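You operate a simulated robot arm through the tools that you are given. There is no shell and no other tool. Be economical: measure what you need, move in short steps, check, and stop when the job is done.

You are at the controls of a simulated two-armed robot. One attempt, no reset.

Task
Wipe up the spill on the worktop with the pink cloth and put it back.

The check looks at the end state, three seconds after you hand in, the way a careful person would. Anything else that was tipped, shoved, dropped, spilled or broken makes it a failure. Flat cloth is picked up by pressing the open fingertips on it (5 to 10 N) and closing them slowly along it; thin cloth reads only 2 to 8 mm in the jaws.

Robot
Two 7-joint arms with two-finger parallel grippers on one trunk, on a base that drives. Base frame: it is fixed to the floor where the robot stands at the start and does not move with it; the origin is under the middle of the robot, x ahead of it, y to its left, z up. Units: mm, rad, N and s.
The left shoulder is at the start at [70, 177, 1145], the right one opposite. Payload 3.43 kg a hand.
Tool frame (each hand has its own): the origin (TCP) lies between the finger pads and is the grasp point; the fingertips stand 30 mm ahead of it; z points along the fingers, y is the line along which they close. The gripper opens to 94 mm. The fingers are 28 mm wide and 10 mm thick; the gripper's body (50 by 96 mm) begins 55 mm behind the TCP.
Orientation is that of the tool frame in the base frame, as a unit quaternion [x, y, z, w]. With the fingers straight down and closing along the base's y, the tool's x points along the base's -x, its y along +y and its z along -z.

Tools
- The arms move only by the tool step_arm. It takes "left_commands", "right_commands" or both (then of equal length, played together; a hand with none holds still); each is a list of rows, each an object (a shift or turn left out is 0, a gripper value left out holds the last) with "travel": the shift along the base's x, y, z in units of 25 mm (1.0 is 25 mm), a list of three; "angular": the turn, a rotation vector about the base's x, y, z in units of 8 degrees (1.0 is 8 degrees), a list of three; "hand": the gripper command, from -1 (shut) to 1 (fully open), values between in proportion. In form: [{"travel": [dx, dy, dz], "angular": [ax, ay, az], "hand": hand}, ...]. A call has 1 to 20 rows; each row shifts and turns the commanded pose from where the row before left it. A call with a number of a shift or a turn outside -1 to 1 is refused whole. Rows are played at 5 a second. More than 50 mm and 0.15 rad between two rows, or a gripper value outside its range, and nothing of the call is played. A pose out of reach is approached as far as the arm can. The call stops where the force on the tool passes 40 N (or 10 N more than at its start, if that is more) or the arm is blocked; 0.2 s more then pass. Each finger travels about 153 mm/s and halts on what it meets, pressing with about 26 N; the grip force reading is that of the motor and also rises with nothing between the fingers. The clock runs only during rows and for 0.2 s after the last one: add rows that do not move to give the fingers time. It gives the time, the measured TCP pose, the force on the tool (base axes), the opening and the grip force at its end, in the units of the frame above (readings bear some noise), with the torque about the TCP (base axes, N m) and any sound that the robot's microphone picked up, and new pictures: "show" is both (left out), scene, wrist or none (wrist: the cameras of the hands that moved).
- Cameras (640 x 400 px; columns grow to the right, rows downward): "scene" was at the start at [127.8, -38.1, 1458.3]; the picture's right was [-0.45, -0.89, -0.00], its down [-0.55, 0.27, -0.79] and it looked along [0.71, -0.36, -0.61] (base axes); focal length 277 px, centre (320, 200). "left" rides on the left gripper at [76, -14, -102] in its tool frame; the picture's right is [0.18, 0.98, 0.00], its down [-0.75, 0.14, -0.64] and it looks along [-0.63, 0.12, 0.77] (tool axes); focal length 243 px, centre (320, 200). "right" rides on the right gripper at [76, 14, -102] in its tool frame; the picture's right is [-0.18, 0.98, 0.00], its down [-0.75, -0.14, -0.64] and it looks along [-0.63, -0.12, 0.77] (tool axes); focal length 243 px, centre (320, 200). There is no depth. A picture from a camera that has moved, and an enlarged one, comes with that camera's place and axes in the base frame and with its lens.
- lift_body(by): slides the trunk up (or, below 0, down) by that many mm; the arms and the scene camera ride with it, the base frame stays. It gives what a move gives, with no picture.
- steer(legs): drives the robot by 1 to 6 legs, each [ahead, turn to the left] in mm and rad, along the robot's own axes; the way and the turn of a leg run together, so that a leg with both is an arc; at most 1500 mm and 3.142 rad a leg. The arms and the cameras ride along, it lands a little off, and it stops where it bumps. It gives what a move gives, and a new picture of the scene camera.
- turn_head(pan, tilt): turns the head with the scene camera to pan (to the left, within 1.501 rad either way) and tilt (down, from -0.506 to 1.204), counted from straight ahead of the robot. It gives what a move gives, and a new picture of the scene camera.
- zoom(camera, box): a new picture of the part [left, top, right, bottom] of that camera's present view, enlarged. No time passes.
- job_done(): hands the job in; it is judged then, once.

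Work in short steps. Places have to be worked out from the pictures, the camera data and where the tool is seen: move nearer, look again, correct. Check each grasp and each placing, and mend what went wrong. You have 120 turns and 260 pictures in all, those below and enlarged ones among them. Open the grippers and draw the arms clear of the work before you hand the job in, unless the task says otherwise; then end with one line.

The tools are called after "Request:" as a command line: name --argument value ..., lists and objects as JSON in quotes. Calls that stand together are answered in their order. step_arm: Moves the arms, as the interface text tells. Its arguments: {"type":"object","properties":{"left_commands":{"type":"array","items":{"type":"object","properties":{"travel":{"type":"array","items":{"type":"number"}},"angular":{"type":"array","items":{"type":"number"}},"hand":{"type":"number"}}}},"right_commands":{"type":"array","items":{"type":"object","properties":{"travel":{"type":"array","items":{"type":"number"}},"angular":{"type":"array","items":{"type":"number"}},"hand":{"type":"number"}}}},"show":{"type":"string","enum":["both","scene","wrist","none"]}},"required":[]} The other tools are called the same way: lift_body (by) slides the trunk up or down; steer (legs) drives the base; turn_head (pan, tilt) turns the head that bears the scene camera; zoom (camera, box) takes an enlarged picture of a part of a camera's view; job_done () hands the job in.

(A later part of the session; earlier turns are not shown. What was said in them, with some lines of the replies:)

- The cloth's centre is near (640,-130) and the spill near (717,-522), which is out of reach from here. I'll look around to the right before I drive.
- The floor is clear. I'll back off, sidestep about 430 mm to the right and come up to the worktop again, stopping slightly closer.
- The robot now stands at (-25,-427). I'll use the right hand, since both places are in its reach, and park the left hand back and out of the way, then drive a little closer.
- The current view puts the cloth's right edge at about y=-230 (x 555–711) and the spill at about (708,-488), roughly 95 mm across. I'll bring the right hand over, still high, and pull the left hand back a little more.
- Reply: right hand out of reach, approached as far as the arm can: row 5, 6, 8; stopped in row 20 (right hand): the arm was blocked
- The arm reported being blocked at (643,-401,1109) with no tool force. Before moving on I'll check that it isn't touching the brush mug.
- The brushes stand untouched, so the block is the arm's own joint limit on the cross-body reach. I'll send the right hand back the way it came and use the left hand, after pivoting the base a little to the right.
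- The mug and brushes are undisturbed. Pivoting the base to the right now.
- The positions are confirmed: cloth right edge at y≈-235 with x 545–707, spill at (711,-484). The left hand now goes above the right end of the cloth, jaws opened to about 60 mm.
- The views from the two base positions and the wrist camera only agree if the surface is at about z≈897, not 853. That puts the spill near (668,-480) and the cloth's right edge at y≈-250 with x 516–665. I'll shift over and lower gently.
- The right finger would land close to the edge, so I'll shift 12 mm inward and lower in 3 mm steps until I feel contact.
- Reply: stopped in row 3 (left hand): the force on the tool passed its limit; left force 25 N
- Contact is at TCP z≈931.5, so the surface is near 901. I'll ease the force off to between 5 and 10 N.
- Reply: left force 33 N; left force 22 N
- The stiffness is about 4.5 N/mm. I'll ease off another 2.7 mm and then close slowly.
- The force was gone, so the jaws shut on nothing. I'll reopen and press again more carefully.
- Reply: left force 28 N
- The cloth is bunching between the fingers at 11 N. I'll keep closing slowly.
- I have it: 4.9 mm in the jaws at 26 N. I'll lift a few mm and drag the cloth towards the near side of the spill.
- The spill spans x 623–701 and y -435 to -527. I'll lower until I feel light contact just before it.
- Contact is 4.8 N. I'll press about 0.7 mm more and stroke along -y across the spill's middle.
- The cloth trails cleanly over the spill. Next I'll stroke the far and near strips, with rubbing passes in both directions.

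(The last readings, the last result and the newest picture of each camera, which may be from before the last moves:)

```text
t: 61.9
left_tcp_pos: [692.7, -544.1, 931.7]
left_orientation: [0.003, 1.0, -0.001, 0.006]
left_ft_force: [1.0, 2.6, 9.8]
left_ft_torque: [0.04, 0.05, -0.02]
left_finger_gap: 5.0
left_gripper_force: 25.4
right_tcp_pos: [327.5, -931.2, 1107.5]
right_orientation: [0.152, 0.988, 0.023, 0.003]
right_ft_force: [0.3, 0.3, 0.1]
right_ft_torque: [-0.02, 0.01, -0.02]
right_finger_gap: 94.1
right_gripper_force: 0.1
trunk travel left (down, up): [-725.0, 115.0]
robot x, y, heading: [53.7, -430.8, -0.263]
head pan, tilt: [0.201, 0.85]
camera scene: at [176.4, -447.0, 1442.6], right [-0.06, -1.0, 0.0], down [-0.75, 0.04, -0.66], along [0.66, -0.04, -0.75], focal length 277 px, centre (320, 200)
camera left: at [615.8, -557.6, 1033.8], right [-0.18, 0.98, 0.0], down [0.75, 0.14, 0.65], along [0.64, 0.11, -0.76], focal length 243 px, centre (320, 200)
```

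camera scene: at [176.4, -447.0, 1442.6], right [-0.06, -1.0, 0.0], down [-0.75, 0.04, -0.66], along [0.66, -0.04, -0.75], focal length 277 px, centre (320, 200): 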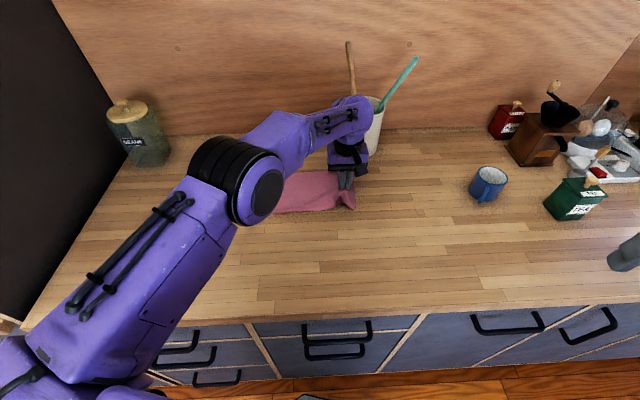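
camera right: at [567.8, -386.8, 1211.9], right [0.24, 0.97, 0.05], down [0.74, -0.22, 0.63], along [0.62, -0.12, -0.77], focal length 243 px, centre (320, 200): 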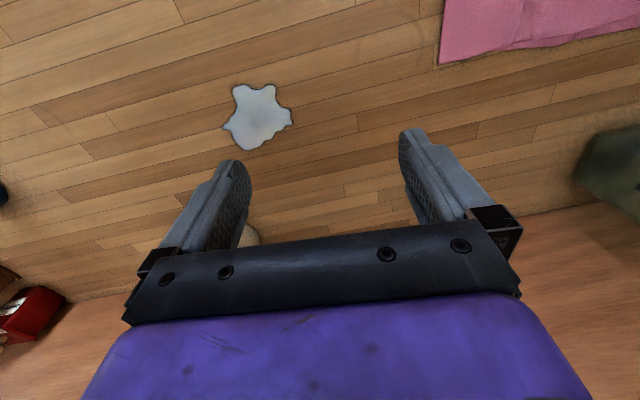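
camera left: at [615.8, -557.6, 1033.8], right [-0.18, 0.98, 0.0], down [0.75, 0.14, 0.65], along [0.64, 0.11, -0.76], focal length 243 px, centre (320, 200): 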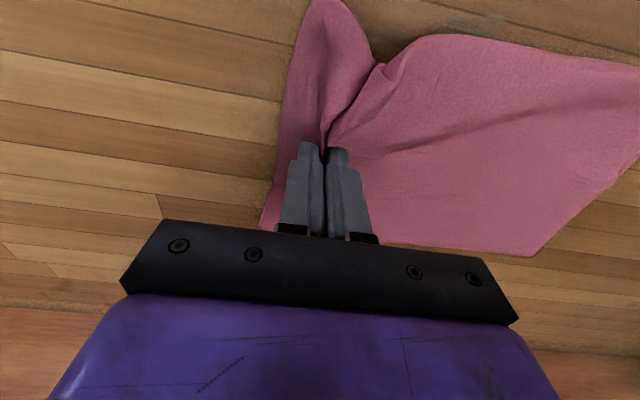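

A faint smudge is still visible on the near side, around x≈615. I'll stroke the strips at x≈642 and x≈618.

Request:
step_arm --left_commands '[{"travel": [-1, 0, 0]}, {"travel": [-1, 0, 0]}, {"travel": [0, 0.7, 0]}, {"travel": [0, 0.7, 0]}, {"travel": [0, 0.7, 0]}, {"travel": [0, 0.7, 0]}, {"travel": [0, 0.7, 0]}, {"travel": [0, 0.7, 0]}, {"travel": [0, 0.7, 0]}, {"travel": [-1, 0, 0]}, {"travel": [0, -0.7, 0]}, {"travel": [0, -0.7, 0]}, {"travel": [0, -0.7, 0]}, {"travel": [0, -0.7, 0]}, {"travel": [0, -0.7, 0]}, {"travel": [0, -0.7, 0]}, {"travel": [0, -0.7, 0]}, {}]'

```text
t: 65.7
left_tcp_pos: [617.2, -545.3, 931.6]
left_orientation: [0.003, 1.0, -0.001, 0.005]
left_ft_force: [0.6, 2.5, 8.3]
left_ft_torque: [0.05, 0.05, -0.01]
left_finger_gap: 5.1
left_gripper_force: 26.2
right_tcp_pos: [328.0, -931.7, 1109.1]
right_orientation: [0.152, 0.988, 0.022, 0.004]
right_ft_force: [-0.4, 0.0, 0.6]
right_ft_torque: [-0.01, 0.01, 0.01]
right_finger_gap: 93.9
right_gripper_force: 0.0
trunk travel left (down, up): [-725.0, 115.0]
robot x, y, heading: [51.6, -428.4, -0.259]
head pan, tilt: [0.201, 0.85]
camera scene: at [176.8, -447.2, 1442.5], right [-0.06, -1.0, 0.0], down [-0.75, 0.04, -0.66], along [0.66, -0.04, -0.75], focal length 277 px, centre (320, 200)
camera left: at [540.9, -558.5, 1033.9], right [-0.18, 0.98, 0.0], down [0.75, 0.14, 0.65], along [0.64, 0.11, -0.76], focal length 243 px, centre (320, 200)
```

scene: 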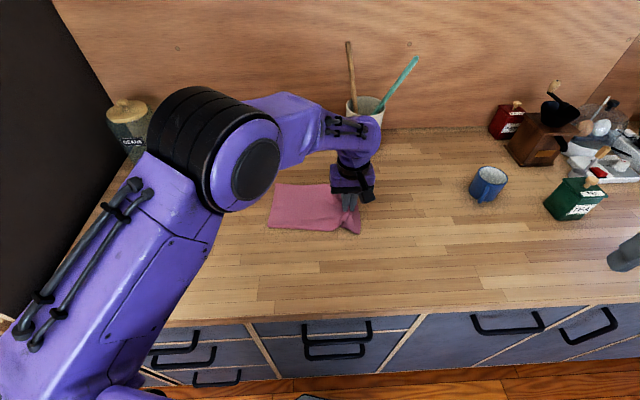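
left: 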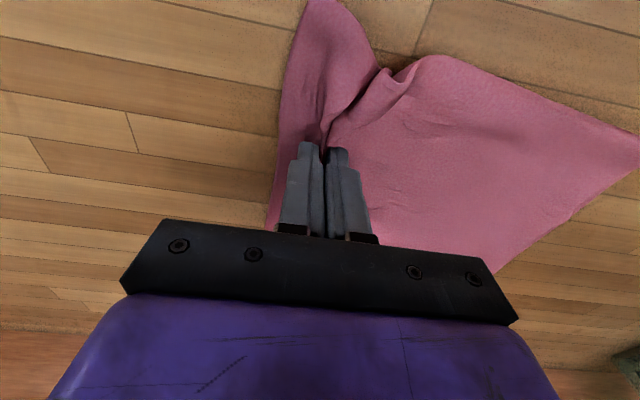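

All strips are wiped. Now I'll lift the cloth high enough to hang clear and inspect the spot.

Request:
step_arm --left_commands '[{"travel": [0, 0, 1]}, {"travel": [0, 0.3, 1]}, {"travel": [0, 0.3, 1]}, {"travel": [0, 0.3, 1]}, {"travel": [0, 0.3, 1]}, {"travel": [0, 0.3, 1]}, {"travel": [0, 0.3, 1]}, {"travel": [-0.2, 0.5, 1]}, {"travel": [-0.2, 0.7, 1]}, {"travel": [-0.2, 0.7, 1]}, {"travel": [0, 0.7, 1]}, {"travel": [0, 0.7, 0.5]}, {}, {}]'

```text
t: 68.7
left_tcp_pos: [603.6, -416.3, 1219.4]
left_orientation: [0.003, 1.0, 0.0, 0.005]
left_ft_force: [-0.6, -0.5, -0.7]
left_ft_torque: [0.02, 0.03, 0.01]
left_finger_gap: 5.3
left_gripper_force: 26.3
right_tcp_pos: [328.9, -933.0, 1106.2]
right_orientation: [0.151, 0.988, 0.023, 0.003]
right_ft_force: [0.8, 0.7, -0.5]
right_ft_torque: [0.0, 0.0, 0.02]
right_finger_gap: 94.0
right_gripper_force: 0.1
trunk travel left (down, up): [-725.0, 115.0]
robot x, y, heading: [48.3, -431.9, -0.256]
head pan, tilt: [0.201, 0.85]
camera scene: at [178.1, -448.5, 1442.4], right [-0.06, -1.0, 0.0], down [-0.75, 0.04, -0.66], along [0.66, -0.04, -0.75], focal length 277 px, centre (320, 200)
camera left: at [526.2, -430.5, 1321.1], right [-0.18, 0.98, 0.0], down [0.75, 0.14, 0.65], along [0.64, 0.11, -0.76], focal length 243 px, centre (320, 200)
```

scene: 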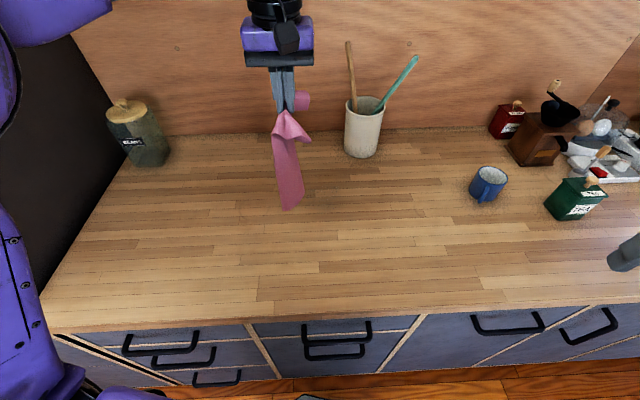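
left: 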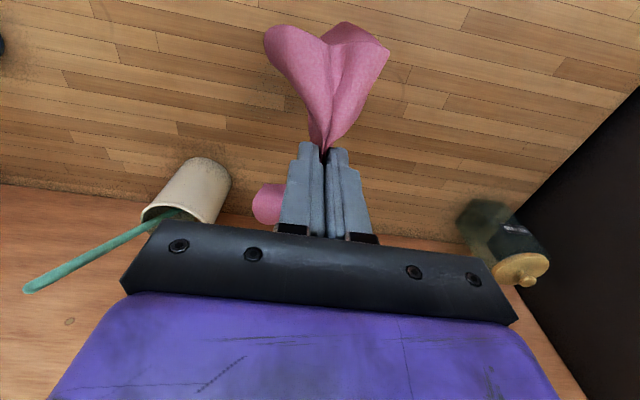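

The spill looks gone, so I'll zoom in to check for residue.

Request:
zoom --camera "scene" --box '[240, 150, 400, 250]'

Request:
zoom --camera "left" --box '[100, 0, 340, 150]'

```text
4.00 times, centred on (320, 200) of scene
camera zoom: at [178.1, -448.5, 1442.4], right [-0.06, -1.0, 0.0], down [-0.75, 0.04, -0.66], along [0.66, -0.04, -0.75], focal length 1108 px, centre (320, 200)
```

zoom: 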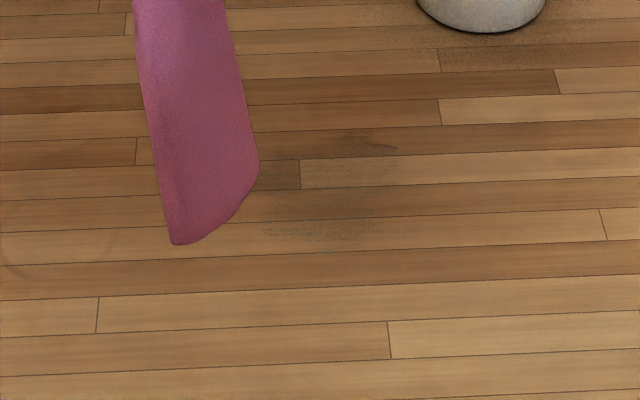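

```text
2.67 times, centred on (220, 75) of left
camera zoom: at [526.2, -430.5, 1321.1], right [-0.18, 0.98, 0.0], down [0.75, 0.14, 0.65], along [0.64, 0.11, -0.76], focal length 647 px, centre (587, 533)
```

zoom: 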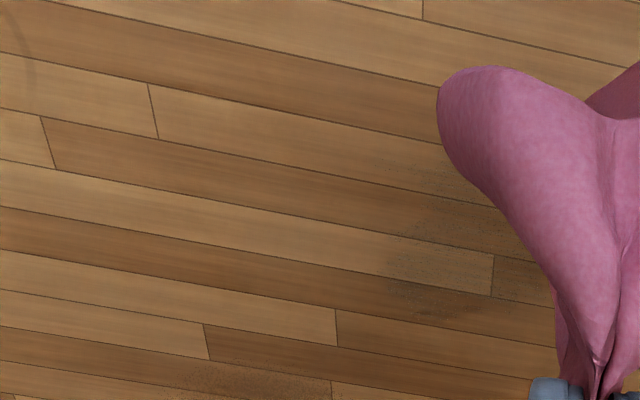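

The white spill is gone; I'll check the faint dark specks again once the hand's shadow is away. Next I'll carry the cloth towards its place and check how much room the arm has from the left panel.

Request:
step_arm --left_commands '[{"travel": [0, 0.9, 0]}, {"travel": [0, 0.9, 0]}, {"travel": [0, 0.9, 0]}, {"travel": [0, 0.9, 0]}, {"travel": [0, 0.9, 0]}, {"travel": [0, 0.9, 0]}, {"travel": [0, 0.9, 0]}, {"travel": [0, 0.9, 0]}, {"travel": [0, 0.9, 0]}, {}, {}]' --show "none"

Request:
zoom --camera "scene" --box '[240, 150, 400, 250]'

Request:
turn_head --pan 0.85 --tilt 0.55

```text
t: 71.1
left_tcp_pos: [604.6, -216.1, 1217.7]
left_orientation: [0.002, 1.0, 0.001, 0.005]
left_ft_force: [0.2, 0.5, -0.5]
left_ft_torque: [0.01, -0.02, -0.02]
left_finger_gap: 4.6
left_gripper_force: 26.0
right_tcp_pos: [328.5, -933.0, 1107.2]
right_orientation: [0.151, 0.988, 0.022, 0.002]
right_ft_force: [-0.4, -0.5, 0.6]
right_ft_torque: [0.0, 0.02, 0.02]
right_finger_gap: 94.2
right_gripper_force: 0.0
trunk travel left (down, up): [-725.0, 115.0]
robot x, y, heading: [53.9, -430.9, -0.263]
head pan, tilt: [0.201, 0.85]
```

```text
4.00 times, centred on (320, 200) of scene
camera zoom: at [178.0, -448.9, 1442.4], right [-0.06, -1.0, 0.0], down [-0.75, 0.04, -0.66], along [0.66, -0.04, -0.75], focal length 1108 px, centre (320, 200)
```

zoom: 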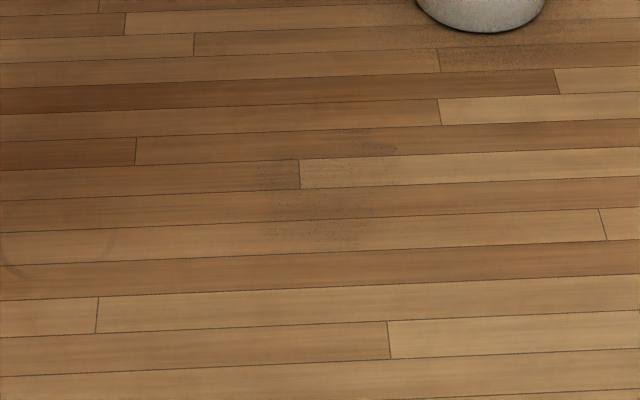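

```text
t: 72.1
left_tcp_pos: [603.7, -216.2, 1218.4]
left_orientation: [0.003, 1.0, 0.0, 0.005]
left_ft_force: [-0.7, 0.7, -0.5]
left_ft_torque: [-0.02, 0.03, 0.02]
left_finger_gap: 5.2
left_gripper_force: 25.9
right_tcp_pos: [328.0, -932.2, 1108.2]
right_orientation: [0.152, 0.988, 0.022, 0.003]
right_ft_force: [1.1, 0.8, -0.1]
right_ft_torque: [-0.02, 0.01, -0.01]
right_finger_gap: 93.9
right_gripper_force: 0.1
trunk travel left (down, up): [-725.0, 115.0]
robot x, y, heading: [52.5, -431.8, -0.258]
head pan, tilt: [0.85, 0.55]
camera scene: at [174.7, -394.0, 1467.8], right [0.56, -0.83, 0.0], down [-0.43, -0.29, -0.85], along [0.71, 0.47, -0.52], focal length 277 px, centre (320, 200)
```

scene: 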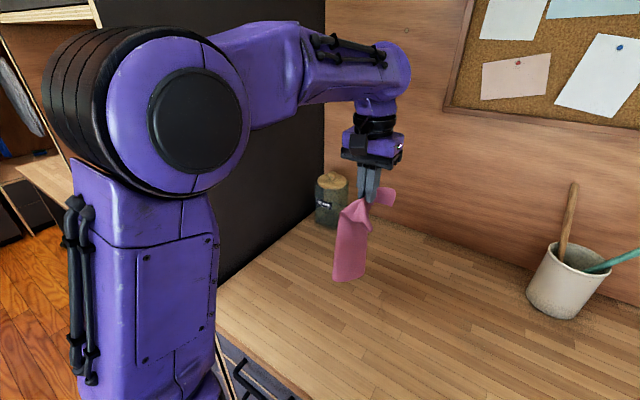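

The hanging cloth is clear, but a faint speckle remains exactly where the spill was, so I'll wipe again more thoroughly. I'll lay the cloth down with its tail trailing to the left and its head at the spill.

Request:
step_arm --left_commands '[{"travel": [0.6, -0.4, -1]}, {"travel": [0.6, -0.4, -1]}, {"travel": [0, -0.4, -1]}, {"travel": [0, -0.8, -1]}, {"travel": [0, -0.8, -1]}, {"travel": [0, -0.8, -1]}, {"travel": [0, -0.8, -1]}, {"travel": [0, -0.8, -1]}, {"travel": [0, -0.8, -1]}, {"travel": [0, -0.8, -1]}, {"travel": [0, -0.8, -0.8]}, {"travel": [0, -0.5, -0.4]}, {}]'

Request:
turn_head --pan 0.2 --tilt 0.85

```text
t: 74.9
left_tcp_pos: [634.2, -419.4, 938.7]
left_orientation: [0.003, 1.0, 0.0, 0.005]
left_ft_force: [0.4, -0.4, 3.4]
left_ft_torque: [-0.02, -0.01, 0.03]
left_finger_gap: 5.1
left_gripper_force: 26.2
right_tcp_pos: [328.3, -931.7, 1107.2]
right_orientation: [0.151, 0.988, 0.022, 0.004]
right_ft_force: [-0.4, 0.3, -0.4]
right_ft_torque: [0.03, -0.01, -0.03]
right_finger_gap: 94.1
right_gripper_force: 0.1
trunk travel left (down, up): [-725.0, 115.0]
robot x, y, heading: [53.2, -430.3, -0.259]
head pan, tilt: [0.85, 0.55]
camera scene: at [174.2, -393.6, 1467.9], right [0.56, -0.83, 0.0], down [-0.43, -0.29, -0.85], along [0.71, 0.47, -0.52], focal length 277 px, centre (320, 200)
camera left: at [557.2, -431.6, 1040.8], right [-0.18, 0.98, 0.0], down [0.75, 0.14, 0.65], along [0.64, 0.11, -0.76], focal length 243 px, centre (320, 200)
```

scene: 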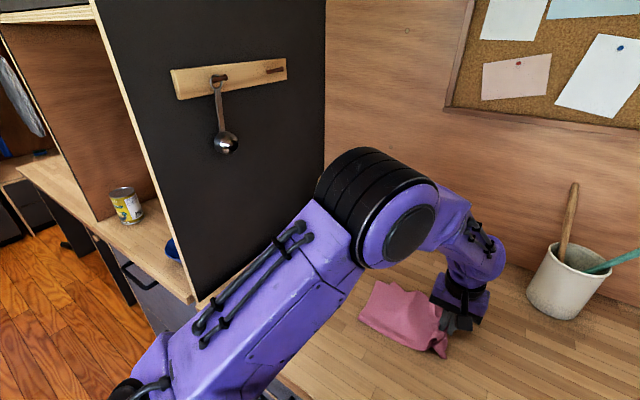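
left: 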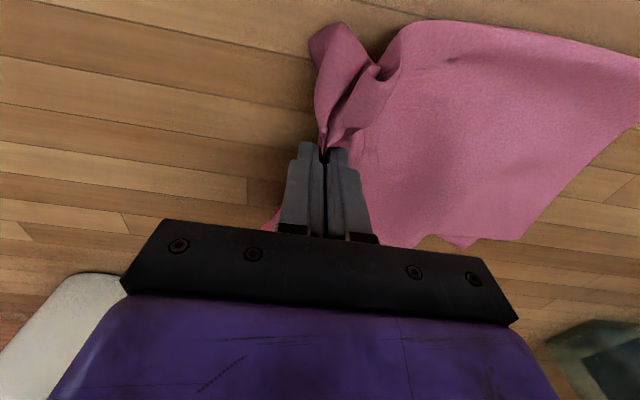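

```text
t: 75.9
left_tcp_pos: [633.0, -417.6, 938.8]
left_orientation: [0.002, 1.0, 0.0, 0.006]
left_ft_force: [0.6, -0.7, 3.1]
left_ft_torque: [0.02, -0.03, 0.02]
left_finger_gap: 4.8
left_gripper_force: 26.5
right_tcp_pos: [328.8, -931.5, 1109.0]
right_orientation: [0.152, 0.988, 0.022, 0.004]
right_ft_force: [0.0, 0.0, -0.5]
right_ft_torque: [0.03, 0.04, 0.0]
right_finger_gap: 94.2
right_gripper_force: 0.0
trunk travel left (down, up): [-725.0, 115.0]
robot x, y, heading: [53.1, -431.2, -0.257]
head pan, tilt: [0.201, 0.85]
camera scene: at [177.8, -448.3, 1442.5], right [-0.06, -1.0, 0.0], down [-0.75, 0.04, -0.66], along [0.66, -0.04, -0.75], focal length 277 px, centre (320, 200)
```

scene: 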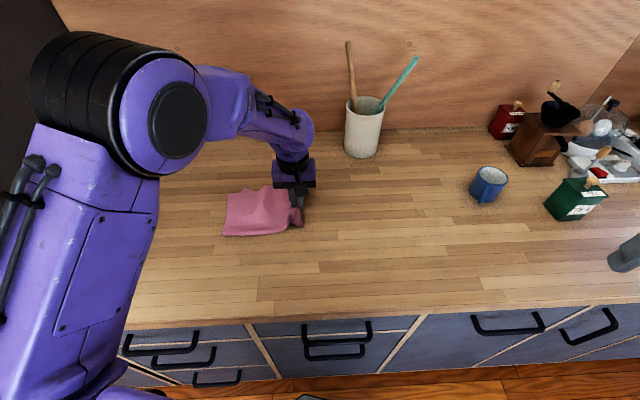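

The cloth lays out nicely this way. I'll lower to firm contact.

Request:
step_arm --left_commands '[{"travel": [0, -0.3, -0.1]}, {"travel": [0, -0.3, -0.08]}, {}]' --show "none"

```text
t: 76.7
left_tcp_pos: [633.0, -430.9, 935.2]
left_orientation: [0.002, 1.0, -0.001, 0.006]
left_ft_force: [0.0, 1.9, 5.6]
left_ft_torque: [0.12, 0.0, 0.01]
left_finger_gap: 5.1
left_gripper_force: 25.9
right_tcp_pos: [329.5, -931.4, 1108.5]
right_orientation: [0.151, 0.988, 0.023, 0.003]
right_ft_force: [-0.5, 0.5, -0.5]
right_ft_torque: [-0.01, 0.02, 0.01]
right_finger_gap: 93.8
right_gripper_force: 0.1
trunk travel left (down, up): [-725.0, 115.0]
robot x, y, heading: [54.9, -435.8, -0.257]
head pan, tilt: [0.201, 0.85]
```

Request:
step_arm --left_commands '[{"travel": [0, -0.75, -0.08]}, {"travel": [0, -0.75, 0]}, {"travel": [0, -0.75, 0]}, {"travel": [0, -0.75, 0]}, {"travel": [0, -0.75, 0]}, {"travel": [0, -0.75, 0]}, {"travel": [0.65, 0, 0]}, {"travel": [0, 0.75, 0]}, {"travel": [0, 0.75, 0]}, {"travel": [0, 0.75, 0]}, {"travel": [0, 0.75, 0]}, {"travel": [0, 0.75, 0]}, {"travel": [0.65, 0, 0]}, {"travel": [0, -0.75, 0]}, {"travel": [0, -0.75, 0]}, {"travel": [0, -0.75, 0]}, {"travel": [0, -0.75, 0]}, {"travel": [0, -0.75, 0]}]' --show "wrist"

Request:
step_arm --left_commands '[{"travel": [0.65, 0, 0]}, {"travel": [0, 0.75, 0]}, {"travel": [0, 0.75, 0]}, {"travel": [0, 0.75, 0]}, {"travel": [0, 0.75, 0]}, {"travel": [0, 0.75, 0]}, {"travel": [0.65, 0, 0]}, {"travel": [0, -0.75, 0]}, {"travel": [0, -0.75, 0]}, {"travel": [0, -0.75, 0]}, {"travel": [0, -0.75, 0]}, {"travel": [0, -0.75, 0]}, {}]' --show "both"

```text
t: 80.5
left_tcp_pos: [663.3, -544.4, 933.5]
left_orientation: [0.002, 1.0, -0.001, 0.006]
left_ft_force: [-0.8, 4.6, 14.3]
left_ft_torque: [0.31, 0.01, -0.03]
left_finger_gap: 5.0
left_gripper_force: 26.5
right_tcp_pos: [326.9, -931.1, 1108.9]
right_orientation: [0.152, 0.988, 0.022, 0.004]
right_ft_force: [0.6, 0.4, -0.2]
right_ft_torque: [0.02, -0.02, 0.01]
right_finger_gap: 93.7
right_gripper_force: 0.1
trunk travel left (down, up): [-725.0, 115.0]
robot x, y, heading: [50.5, -429.2, -0.263]
head pan, tilt: [0.201, 0.85]
camera left: at [586.4, -558.1, 1035.1], right [-0.18, 0.98, 0.0], down [0.75, 0.14, 0.65], along [0.64, 0.11, -0.76], focal length 243 px, centre (320, 200)
```

left: 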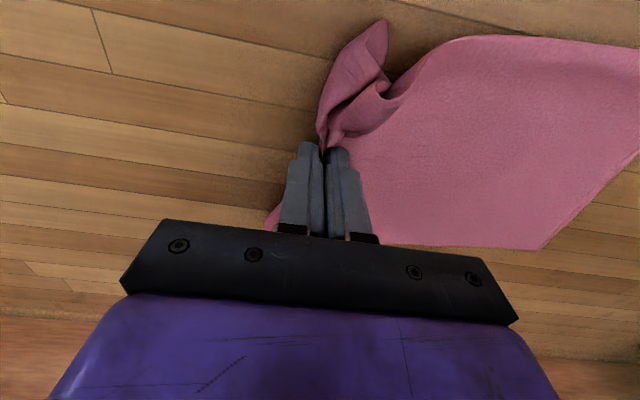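

```text
t: 83.3
left_tcp_pos: [696.9, -544.9, 932.4]
left_orientation: [0.003, 1.0, -0.001, 0.006]
left_ft_force: [1.2, 3.5, 12.0]
left_ft_torque: [0.23, -0.03, 0.01]
left_finger_gap: 5.0
left_gripper_force: 26.3
right_tcp_pos: [327.5, -931.3, 1109.6]
right_orientation: [0.151, 0.988, 0.022, 0.004]
right_ft_force: [0.2, -0.2, -0.5]
right_ft_torque: [-0.02, 0.02, 0.0]
right_finger_gap: 94.1
right_gripper_force: 0.0
trunk travel left (down, up): [-725.0, 115.0]
robot x, y, heading: [54.2, -432.0, -0.253]
head pan, tilt: [0.201, 0.85]
camera scene: at [176.2, -447.0, 1442.6], right [-0.06, -1.0, 0.0], down [-0.75, 0.04, -0.66], along [0.66, -0.04, -0.75], focal length 277 px, centre (320, 200)
camera left: at [619.4, -557.8, 1035.2], right [-0.18, 0.98, 0.0], down [0.75, 0.14, 0.65], along [0.64, 0.11, -0.76], focal length 243 px, centre (320, 200)
```

scene: 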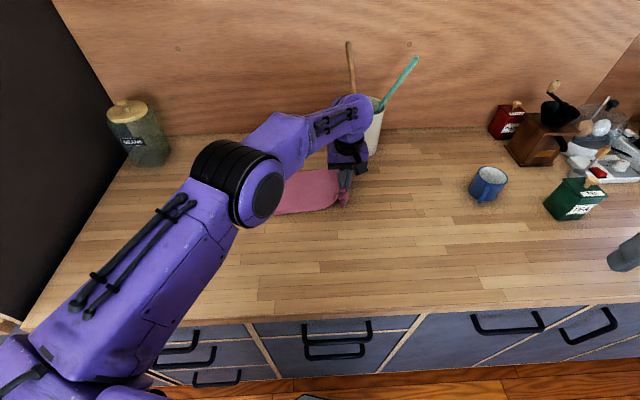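
left: 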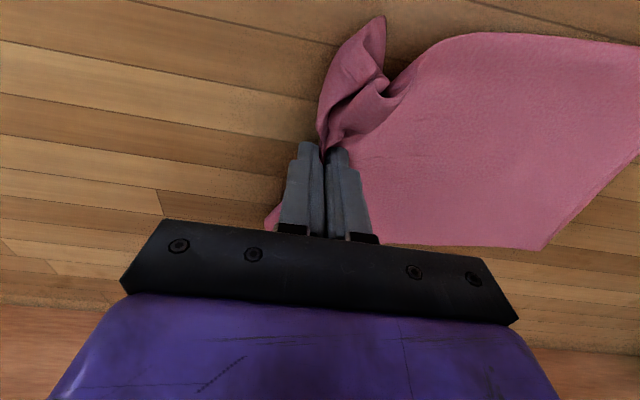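

Lifting again and carrying the cloth towards its place, then inspecting the spot.

Request:
step_arm --left_commands '[{"travel": [-0.3, 0.2, 1]}, {"travel": [-0.5, 0.4, 1]}, {"travel": [-0.5, 0.4, 1]}, {"travel": [-0.5, 0.4, 1]}, {"travel": [-0.5, 0.4, 1]}, {"travel": [-0.5, 0.5, 1]}, {"travel": [-0.5, 0.7, 1]}, {"travel": [-0.3, 0.8, 1]}, {"travel": [-0.3, 0.9, 1]}, {"travel": [0, 0.9, 1]}, {"travel": [0, 0.9, 1]}, {"travel": [0, 0.9, 0.4]}, {"travel": [0, 0.9, 0]}, {"travel": [0, 0.9, 0]}, {"travel": [0, 0.9, 0]}, {"travel": [0, 0.9, 0]}, {"travel": [0, 0.9, 0]}, {}]' --show "scene"

Request:
zoom --camera "scene" --box '[240, 150, 400, 250]'

```text
t: 87.1
left_tcp_pos: [600.7, -248.1, 1216.6]
left_orientation: [0.003, 1.0, -0.001, 0.006]
left_ft_force: [-0.2, -1.1, -0.4]
left_ft_torque: [0.0, -0.01, -0.04]
left_finger_gap: 4.7
left_gripper_force: 25.8
right_tcp_pos: [328.4, -932.6, 1108.5]
right_orientation: [0.151, 0.988, 0.023, 0.003]
right_ft_force: [0.1, -0.7, 0.4]
right_ft_torque: [-0.05, 0.0, 0.02]
right_finger_gap: 94.0
right_gripper_force: 0.0
trunk travel left (down, up): [-725.0, 115.0]
robot x, y, heading: [52.1, -432.0, -0.259]
head pan, tilt: [0.201, 0.85]
camera scene: at [178.2, -448.2, 1442.4], right [-0.06, -1.0, 0.0], down [-0.75, 0.04, -0.66], along [0.66, -0.04, -0.75], focal length 277 px, centre (320, 200)
```

scene: 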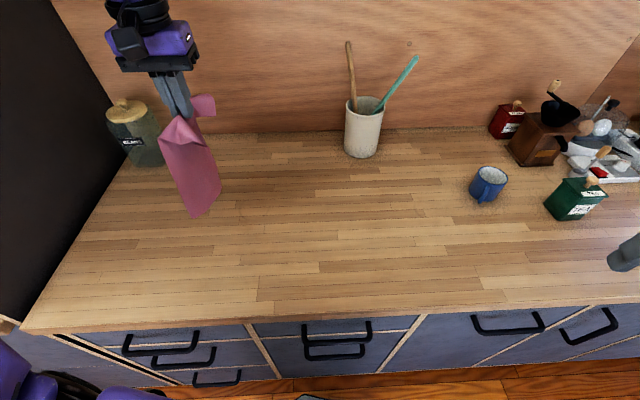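

```text
4.00 times, centred on (320, 200) of scene
camera zoom: at [178.2, -448.2, 1442.4], right [-0.06, -1.0, 0.0], down [-0.75, 0.04, -0.66], along [0.66, -0.04, -0.75], focal length 1108 px, centre (320, 200)
```

zoom: 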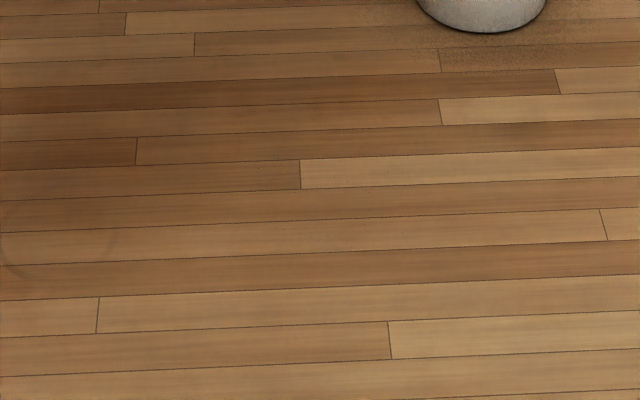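

The spot is now completely clean. Laying the cloth back needs the hand further left, and the folded elbow would come near the panel, so I'll back the base off 130 mm to stretch the arm out first.

Request:
steer --legs '[[-130, 0]]'

Request:
turn_head --pan 0.75 --tilt 0.6

```text
t: 88.4
left_tcp_pos: [476.2, -214.1, 1216.4]
left_orientation: [0.001, 1.0, 0.0, 0.004]
left_ft_force: [0.2, -0.1, 1.0]
left_ft_torque: [0.04, 0.01, 0.01]
left_finger_gap: 4.8
left_gripper_force: 25.7
right_tcp_pos: [205.0, -897.9, 1107.3]
right_orientation: [0.151, 0.988, 0.023, 0.003]
right_ft_force: [0.0, 0.3, 0.7]
right_ft_torque: [0.01, -0.04, 0.02]
right_finger_gap: 94.0
right_gripper_force: 0.1
trunk travel left (down, up): [-725.0, 115.0]
robot x, y, heading: [-72.2, -399.8, -0.264]
head pan, tilt: [0.201, 0.85]
camera scene: at [53.8, -416.0, 1442.2], right [-0.06, -1.0, 0.0], down [-0.75, 0.05, -0.66], along [0.66, -0.04, -0.75], focal length 277 px, centre (320, 200)
```

scene: 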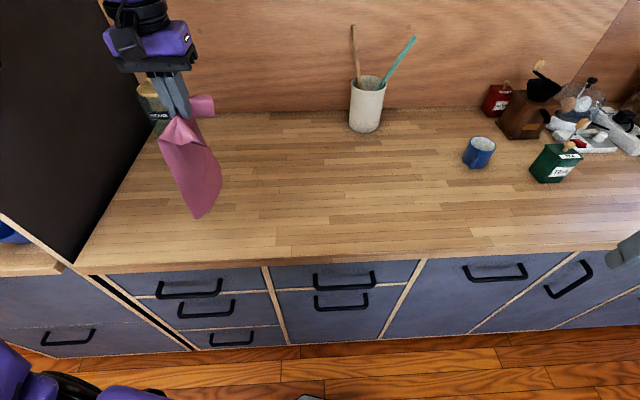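

```text
t: 89.4
left_tcp_pos: [475.0, -214.0, 1217.0]
left_orientation: [0.001, 1.0, 0.0, 0.004]
left_ft_force: [0.8, 0.1, -0.3]
left_ft_torque: [-0.05, 0.02, 0.02]
left_finger_gap: 4.9
left_gripper_force: 26.1
right_tcp_pos: [204.6, -898.6, 1106.5]
right_orientation: [0.151, 0.988, 0.023, 0.002]
right_ft_force: [-0.2, 0.3, -0.7]
right_ft_torque: [0.01, 0.0, 0.02]
right_finger_gap: 93.9
right_gripper_force: 0.1
trunk travel left (down, up): [-725.0, 115.0]
robot x, y, heading: [-71.6, -399.2, -0.257]
head pan, tilt: [0.75, 0.6]
camera scene: at [52.6, -370.0, 1463.2], right [0.47, -0.88, 0.0], down [-0.5, -0.27, -0.82], along [0.73, 0.39, -0.57], focal length 277 px, centre (320, 200)
```

scene: 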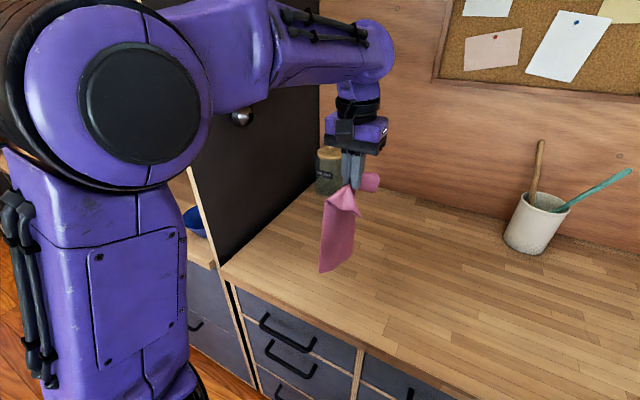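

The panel is at y≈90 and a hanging ladle sticks out at about (523,60,1260). I'll extend the arm to x≈595 while tilting the fingers towards +y, so that the wrist stays to the right of the ladle.

Request:
step_arm --left_commands '[{"travel": [0.6, 0.3, 0], "angular": [0.45, 0, 0]}, {"travel": [0.6, 0.3, 0], "angular": [0.45, 0, 0]}, {"travel": [0.6, 0.5, 0], "angular": [0.45, 0, 0]}, {"travel": [0.6, 0.5, 0], "angular": [0.45, 0, 0]}, {"travel": [0.6, 0.5, 0], "angular": [0.45, 0, 0]}, {"travel": [0.6, 0.5, 0], "angular": [0.45, 0, 0]}, {"travel": [0.6, 0.5, 0], "angular": [0.45, 0, 0]}, {"travel": [0.6, 0.5, 0], "angular": [0.45, 0, 0]}, {"travel": [0, 0.5, 0], "angular": [0.2, 0, 0]}, {}]'

```text
t: 91.6
left_tcp_pos: [595.4, -111.9, 1217.8]
left_orientation: [0.003, 0.965, 0.262, 0.004]
left_ft_force: [0.0, -0.2, -1.5]
left_ft_torque: [-0.05, -0.01, 0.0]
left_finger_gap: 5.0
left_gripper_force: 26.2
right_tcp_pos: [204.9, -899.2, 1108.1]
right_orientation: [0.151, 0.988, 0.022, 0.002]
right_ft_force: [0.2, 0.9, 0.3]
right_ft_torque: [-0.02, 0.0, 0.03]
right_finger_gap: 93.9
right_gripper_force: 0.1
trunk travel left (down, up): [-725.0, 115.0]
robot x, y, heading: [-73.2, -402.7, -0.255]
head pan, tilt: [0.75, 0.6]
camera scene: at [52.2, -369.7, 1463.3], right [0.47, -0.88, 0.0], down [-0.5, -0.27, -0.83], along [0.73, 0.39, -0.56], focal length 277 px, centre (320, 200)
camera left: at [517.8, -174.3, 1298.2], right [-0.18, 0.85, 0.5], down [0.75, -0.21, 0.63], along [0.64, 0.49, -0.6], focal length 243 px, centre (320, 200)
```

scene: 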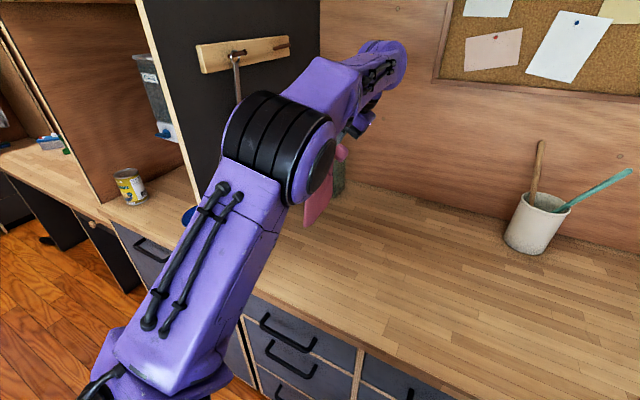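
left: 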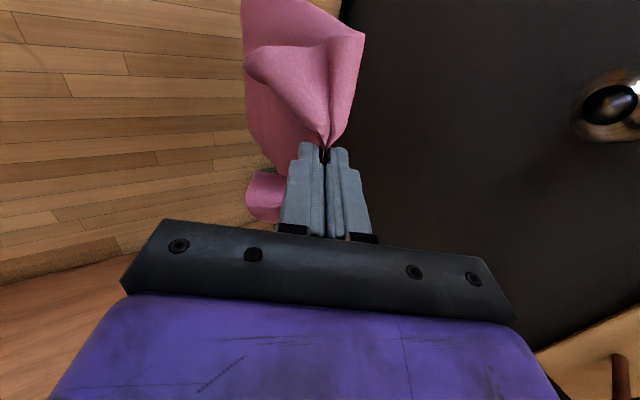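

The arm has plenty of clearance. I'll lower to z≈1155 and go left until the hanging tail is above the cloth's original left end.

Request:
step_arm --left_commands '[{"travel": [0, 0, -1]}, {"travel": [0, 0.3, -1]}, {"travel": [0, 0.6, -0.5]}, {"travel": [0, 0.6, 0]}, {"travel": [0, 0.6, 0]}, {"travel": [0, 0.6, 0]}, {"travel": [0, 0.6, 0]}, {"travel": [0, 0.6, 0]}, {}, {}]'

```text
t: 93.8
left_tcp_pos: [595.5, -13.2, 1155.7]
left_orientation: [0.003, 0.965, 0.262, 0.004]
left_ft_force: [-0.8, -0.5, 0.1]
left_ft_torque: [-0.04, 0.0, 0.01]
left_finger_gap: 4.9
left_gripper_force: 25.6
right_tcp_pos: [204.3, -899.9, 1107.6]
right_orientation: [0.15, 0.988, 0.023, 0.002]
right_ft_force: [0.4, 0.6, 0.2]
right_ft_torque: [0.01, 0.02, -0.03]
right_finger_gap: 94.0
right_gripper_force: 0.1
trunk travel left (down, up): [-725.0, 115.0]
robot x, y, heading: [-75.9, -400.5, -0.259]
head pan, tilt: [0.75, 0.6]
camera scene: at [52.2, -369.5, 1463.3], right [0.47, -0.88, 0.0], down [-0.5, -0.27, -0.83], along [0.73, 0.39, -0.56], focal length 277 px, centre (320, 200)
camera left: at [517.3, -76.5, 1235.6], right [-0.18, 0.85, 0.5], down [0.75, -0.21, 0.63], along [0.64, 0.48, -0.6], focal length 243 px, centre (320, 200)
```

scene: 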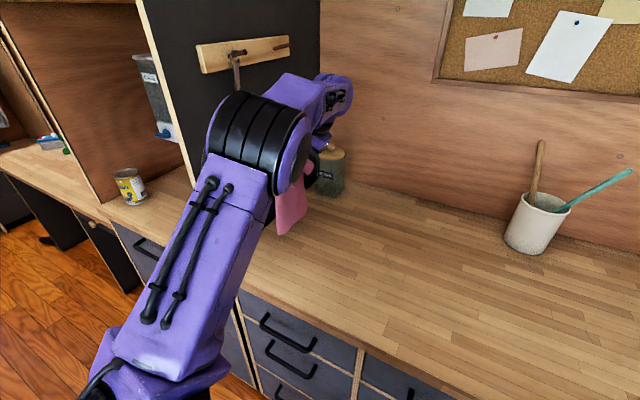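
left: 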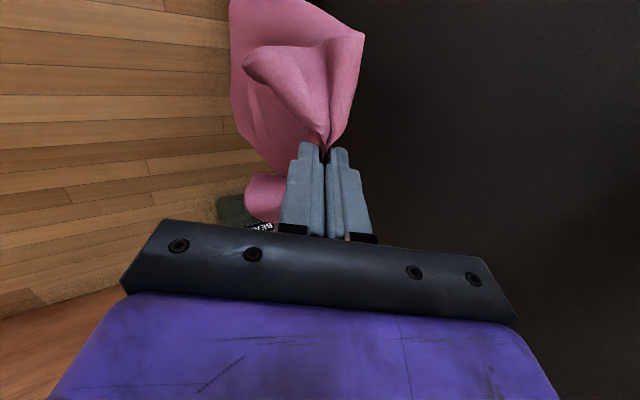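

The tail hangs at about y≈0, just above the surface. Now I'll lay it down: lower while drawing to the right and straighten the tool on the way.

Request:
step_arm --left_commands '[{"travel": [0, 0.6, -0.3]}, {"travel": [0, 0, -0.8]}, {"travel": [0, -0.4, -1], "angular": [-0.4, 0, 0]}, {"travel": [0, -0.7, -0.9], "angular": [-0.4, 0, 0]}, {"travel": [0, -0.85, -0.9], "angular": [-0.4, 0, 0]}, {"travel": [0, -0.85, -0.8], "angular": [-0.4, 0, 0]}, {"travel": [0, -0.85, -0.8], "angular": [-0.4, 0, 0]}, {"travel": [0, -0.85, -0.8], "angular": [-0.4, 0, 0]}, {"travel": [0, -0.85, -0.8], "angular": [-0.4, 0, 0]}, {"travel": [0, -0.85, -0.7], "angular": [-0.4, 0, 0]}, {"travel": [0, -0.85, -0.4], "angular": [-0.4, 0, 0]}, {"travel": [0, -0.8, -0.2], "angular": [-0.2, 0, 0]}, {}]'

```text
t: 96.6
left_tcp_pos: [595.2, -195.1, 944.9]
left_orientation: [0.001, 1.0, -0.002, 0.004]
left_ft_force: [-0.3, -0.4, -0.1]
left_ft_torque: [0.06, 0.0, 0.05]
left_finger_gap: 4.7
left_gripper_force: 26.1
right_tcp_pos: [203.9, -898.0, 1106.9]
right_orientation: [0.15, 0.988, 0.022, 0.002]
right_ft_force: [0.0, 0.4, -0.9]
right_ft_torque: [0.02, -0.01, 0.01]
right_finger_gap: 94.1
right_gripper_force: 0.0
trunk travel left (down, up): [-725.0, 115.0]
robot x, y, heading: [-74.9, -399.0, -0.255]
head pan, tilt: [0.75, 0.6]
camera scene: at [52.0, -369.2, 1463.3], right [0.47, -0.88, 0.0], down [-0.5, -0.27, -0.83], along [0.73, 0.39, -0.57], focal length 277 px, centre (320, 200)
camera left: at [517.6, -208.1, 1046.8], right [-0.18, 0.98, 0.0], down [0.75, 0.14, 0.65], along [0.64, 0.12, -0.76], focal length 243 px, centre (320, 200)
```

scene: 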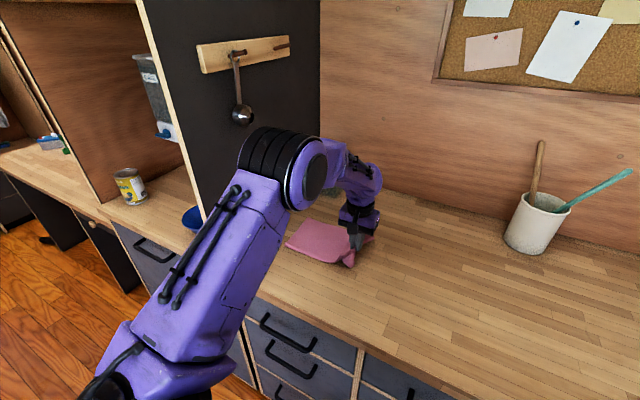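
left: 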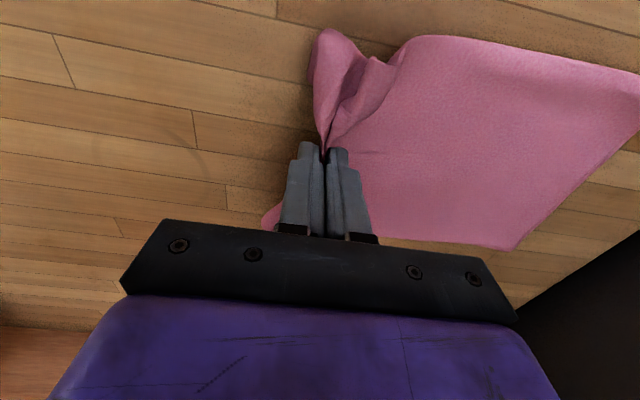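

The cloth is laid flat nearly where it was. I'll lower the last few mm, release slowly and rise.

Request:
step_arm --left_commands '[{"travel": [0, -0.25, -0.2]}, {"travel": [0, 0, -0.2]}, {"hand": -0.8}, {"hand": -0.6}, {"hand": -0.4}, {"hand": -0.2}, {}, {"travel": [0, 0, 0.3]}, {"travel": [0, 0, 1]}, {"travel": [0, 0, 1]}, {"travel": [-0.5, 0, 1]}, {"travel": [-1, 0, 1]}, {"travel": [-1, 0, 1]}, {}]'

```text
t: 99.6
left_tcp_pos: [532.3, -200.4, 1066.5]
left_orientation: [0.0, 1.0, 0.0, 0.004]
left_ft_force: [0.3, 0.0, 0.2]
left_ft_torque: [0.04, 0.0, -0.01]
left_finger_gap: 37.4
left_gripper_force: 0.0
right_tcp_pos: [205.4, -898.1, 1107.3]
right_orientation: [0.151, 0.988, 0.021, 0.003]
right_ft_force: [-0.3, 0.2, 0.1]
right_ft_torque: [0.0, 0.02, 0.01]
right_finger_gap: 94.0
right_gripper_force: 0.0
trunk travel left (down, up): [-725.0, 115.0]
robot x, y, heading: [-74.4, -399.7, -0.259]
head pan, tilt: [0.75, 0.6]
camera scene: at [53.5, -369.3, 1463.2], right [0.47, -0.88, 0.0], down [-0.5, -0.27, -0.82], along [0.73, 0.39, -0.57], focal length 277 px, centre (320, 200)
camera left: at [455.4, -214.1, 1168.4], right [-0.18, 0.98, 0.0], down [0.75, 0.14, 0.65], along [0.64, 0.12, -0.76], focal length 243 px, centre (320, 200)
```

scene: 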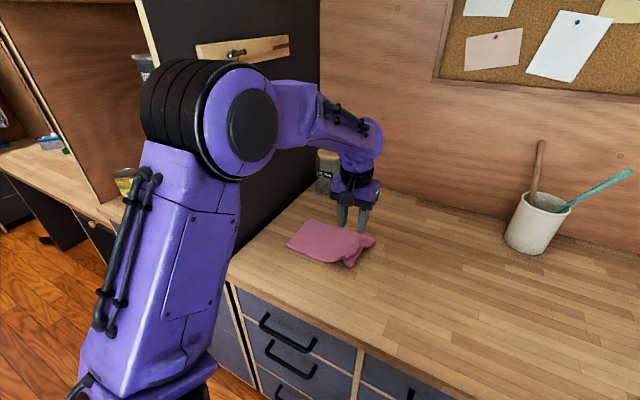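
left: 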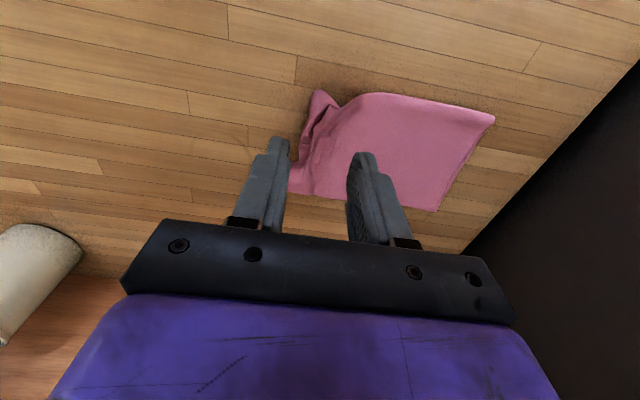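

The cloth now spans y≈-217..0 and x≈525–668, centred within about 10 mm of where it was. I'll retract the left arm and take a closer look.

Request:
step_arm --left_commands '[{"travel": [-1, -0.3, 1]}, {"travel": [-1, -0.3, 1]}, {"travel": [-1, -0.3, 1]}, {"travel": [-1, -0.3, 1]}, {"travel": [-1, -0.3, 1]}, {"travel": [-1, -0.3, 0.5], "hand": 1}, {}]' --show "none"

Request:
turn_head --pan 0.5 --tilt 0.75

Request:
zoom --camera "left" --box '[240, 20, 560, 220]'

```text
t: 101.2
left_tcp_pos: [432.6, -235.0, 1203.6]
left_orientation: [0.0, 1.0, -0.009, 0.004]
left_ft_force: [0.5, -0.3, 0.7]
left_ft_torque: [0.02, 0.01, -0.01]
left_finger_gap: 94.4
left_gripper_force: 0.1
left hand out of reach, approached as far as the arm can: row 5, 6
right_tcp_pos: [203.8, -899.6, 1106.4]
right_orientation: [0.15, 0.988, 0.023, 0.002]
right_ft_force: [0.4, 0.4, 0.2]
right_ft_torque: [0.02, 0.01, -0.02]
right_finger_gap: 94.0
right_gripper_force: 0.0
trunk travel left (down, up): [-725.0, 115.0]
robot x, y, heading: [-75.9, -391.6, -0.261]
head pan, tilt: [0.75, 0.6]
```

```text
t: 102.0
left_tcp_pos: [434.0, -230.9, 1199.9]
left_orientation: [0.0, 1.0, -0.009, 0.002]
left_ft_force: [-0.1, -1.0, 0.4]
left_ft_torque: [0.0, -0.01, 0.01]
left_finger_gap: 94.1
left_gripper_force: 0.1
right_tcp_pos: [204.4, -897.8, 1107.4]
right_orientation: [0.15, 0.988, 0.022, 0.002]
right_ft_force: [0.4, -0.2, -0.5]
right_ft_torque: [0.0, 0.01, 0.01]
right_finger_gap: 94.0
right_gripper_force: 0.0
trunk travel left (down, up): [-725.0, 115.0]
robot x, y, heading: [-75.5, -402.6, -0.258]
head pan, tilt: [0.499, 0.75]
camera scene: at [54.8, -390.9, 1450.4], right [0.24, -0.97, 0.0], down [-0.66, -0.16, -0.73], along [0.71, 0.17, -0.68], focal length 277 px, centre (320, 200)
```

scene: 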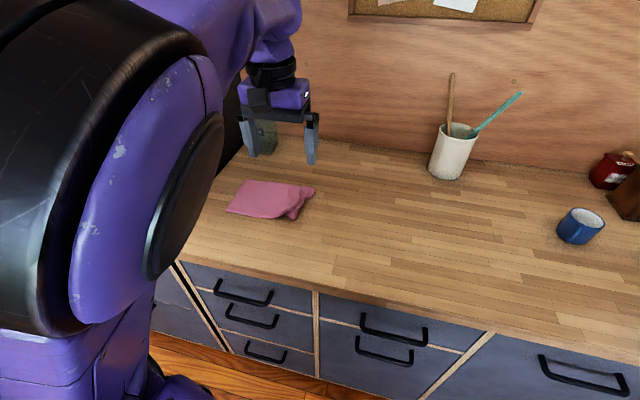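

```text
2.00 times, centred on (400, 120) of left
camera zoom: at [358.0, -244.4, 1303.1], right [-0.19, 0.98, -0.02], down [0.75, 0.15, 0.64], along [0.63, 0.11, -0.77], focal length 485 px, centre (160, 360)
```

zoom: 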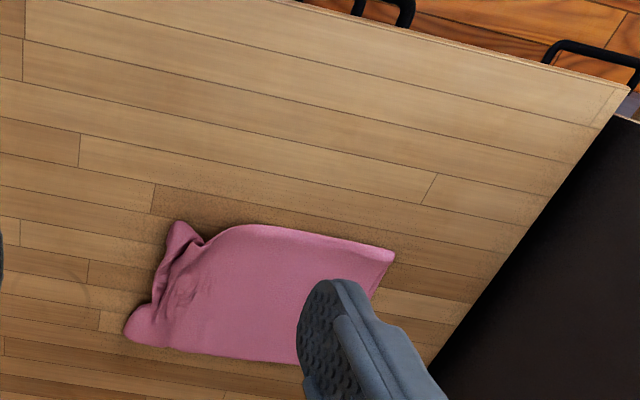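

The cloth lies flat in its place with only a small crumple at the right end, and everything else is undisturbed. I'll back the robot off so the arms are clear, then take a last look.

Request:
steer --legs '[[-150, 0]]'

```text
t: 103.3
left_tcp_pos: [290.0, -194.9, 1199.9]
left_orientation: [-0.001, 1.0, -0.009, 0.002]
left_ft_force: [1.0, 1.0, 0.3]
left_ft_torque: [0.0, 0.01, 0.02]
left_finger_gap: 94.1
left_gripper_force: 0.1
right_tcp_pos: [58.7, -859.7, 1106.3]
right_orientation: [0.151, 0.988, 0.023, 0.002]
right_ft_force: [0.0, -0.6, -0.3]
right_ft_torque: [0.0, 0.0, 0.0]
right_finger_gap: 94.3
right_gripper_force: 0.0
trunk travel left (down, up): [-725.0, 115.0]
robot x, y, heading: [-222.4, -354.7, -0.264]
head pan, tilt: [0.499, 0.75]
camera scene: at [-89.9, -353.2, 1450.2], right [0.24, -0.97, 0.0], down [-0.66, -0.16, -0.73], along [0.71, 0.17, -0.68], focal length 277 px, centre (320, 200)
```

scene: 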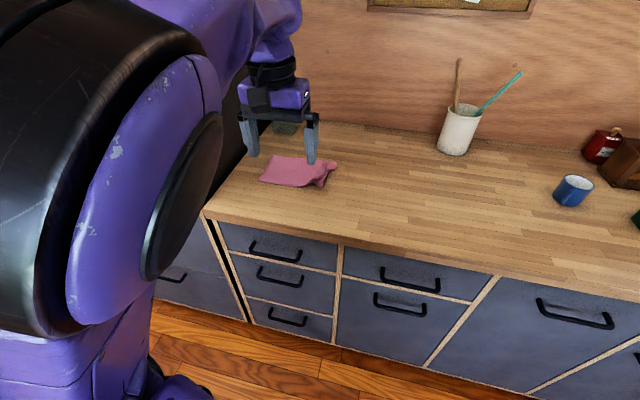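

The worktop is clean, the cloth is back, the grippers are open and the arms are clear, so I'm handing in.

Request:
job_done

```text
The job is handed in.
```

I wiped up the spill and put the pink cloth back within about 10 mm of where it was; it lies flat apart from a small crumple at its right end, and nothing else was disturbed.
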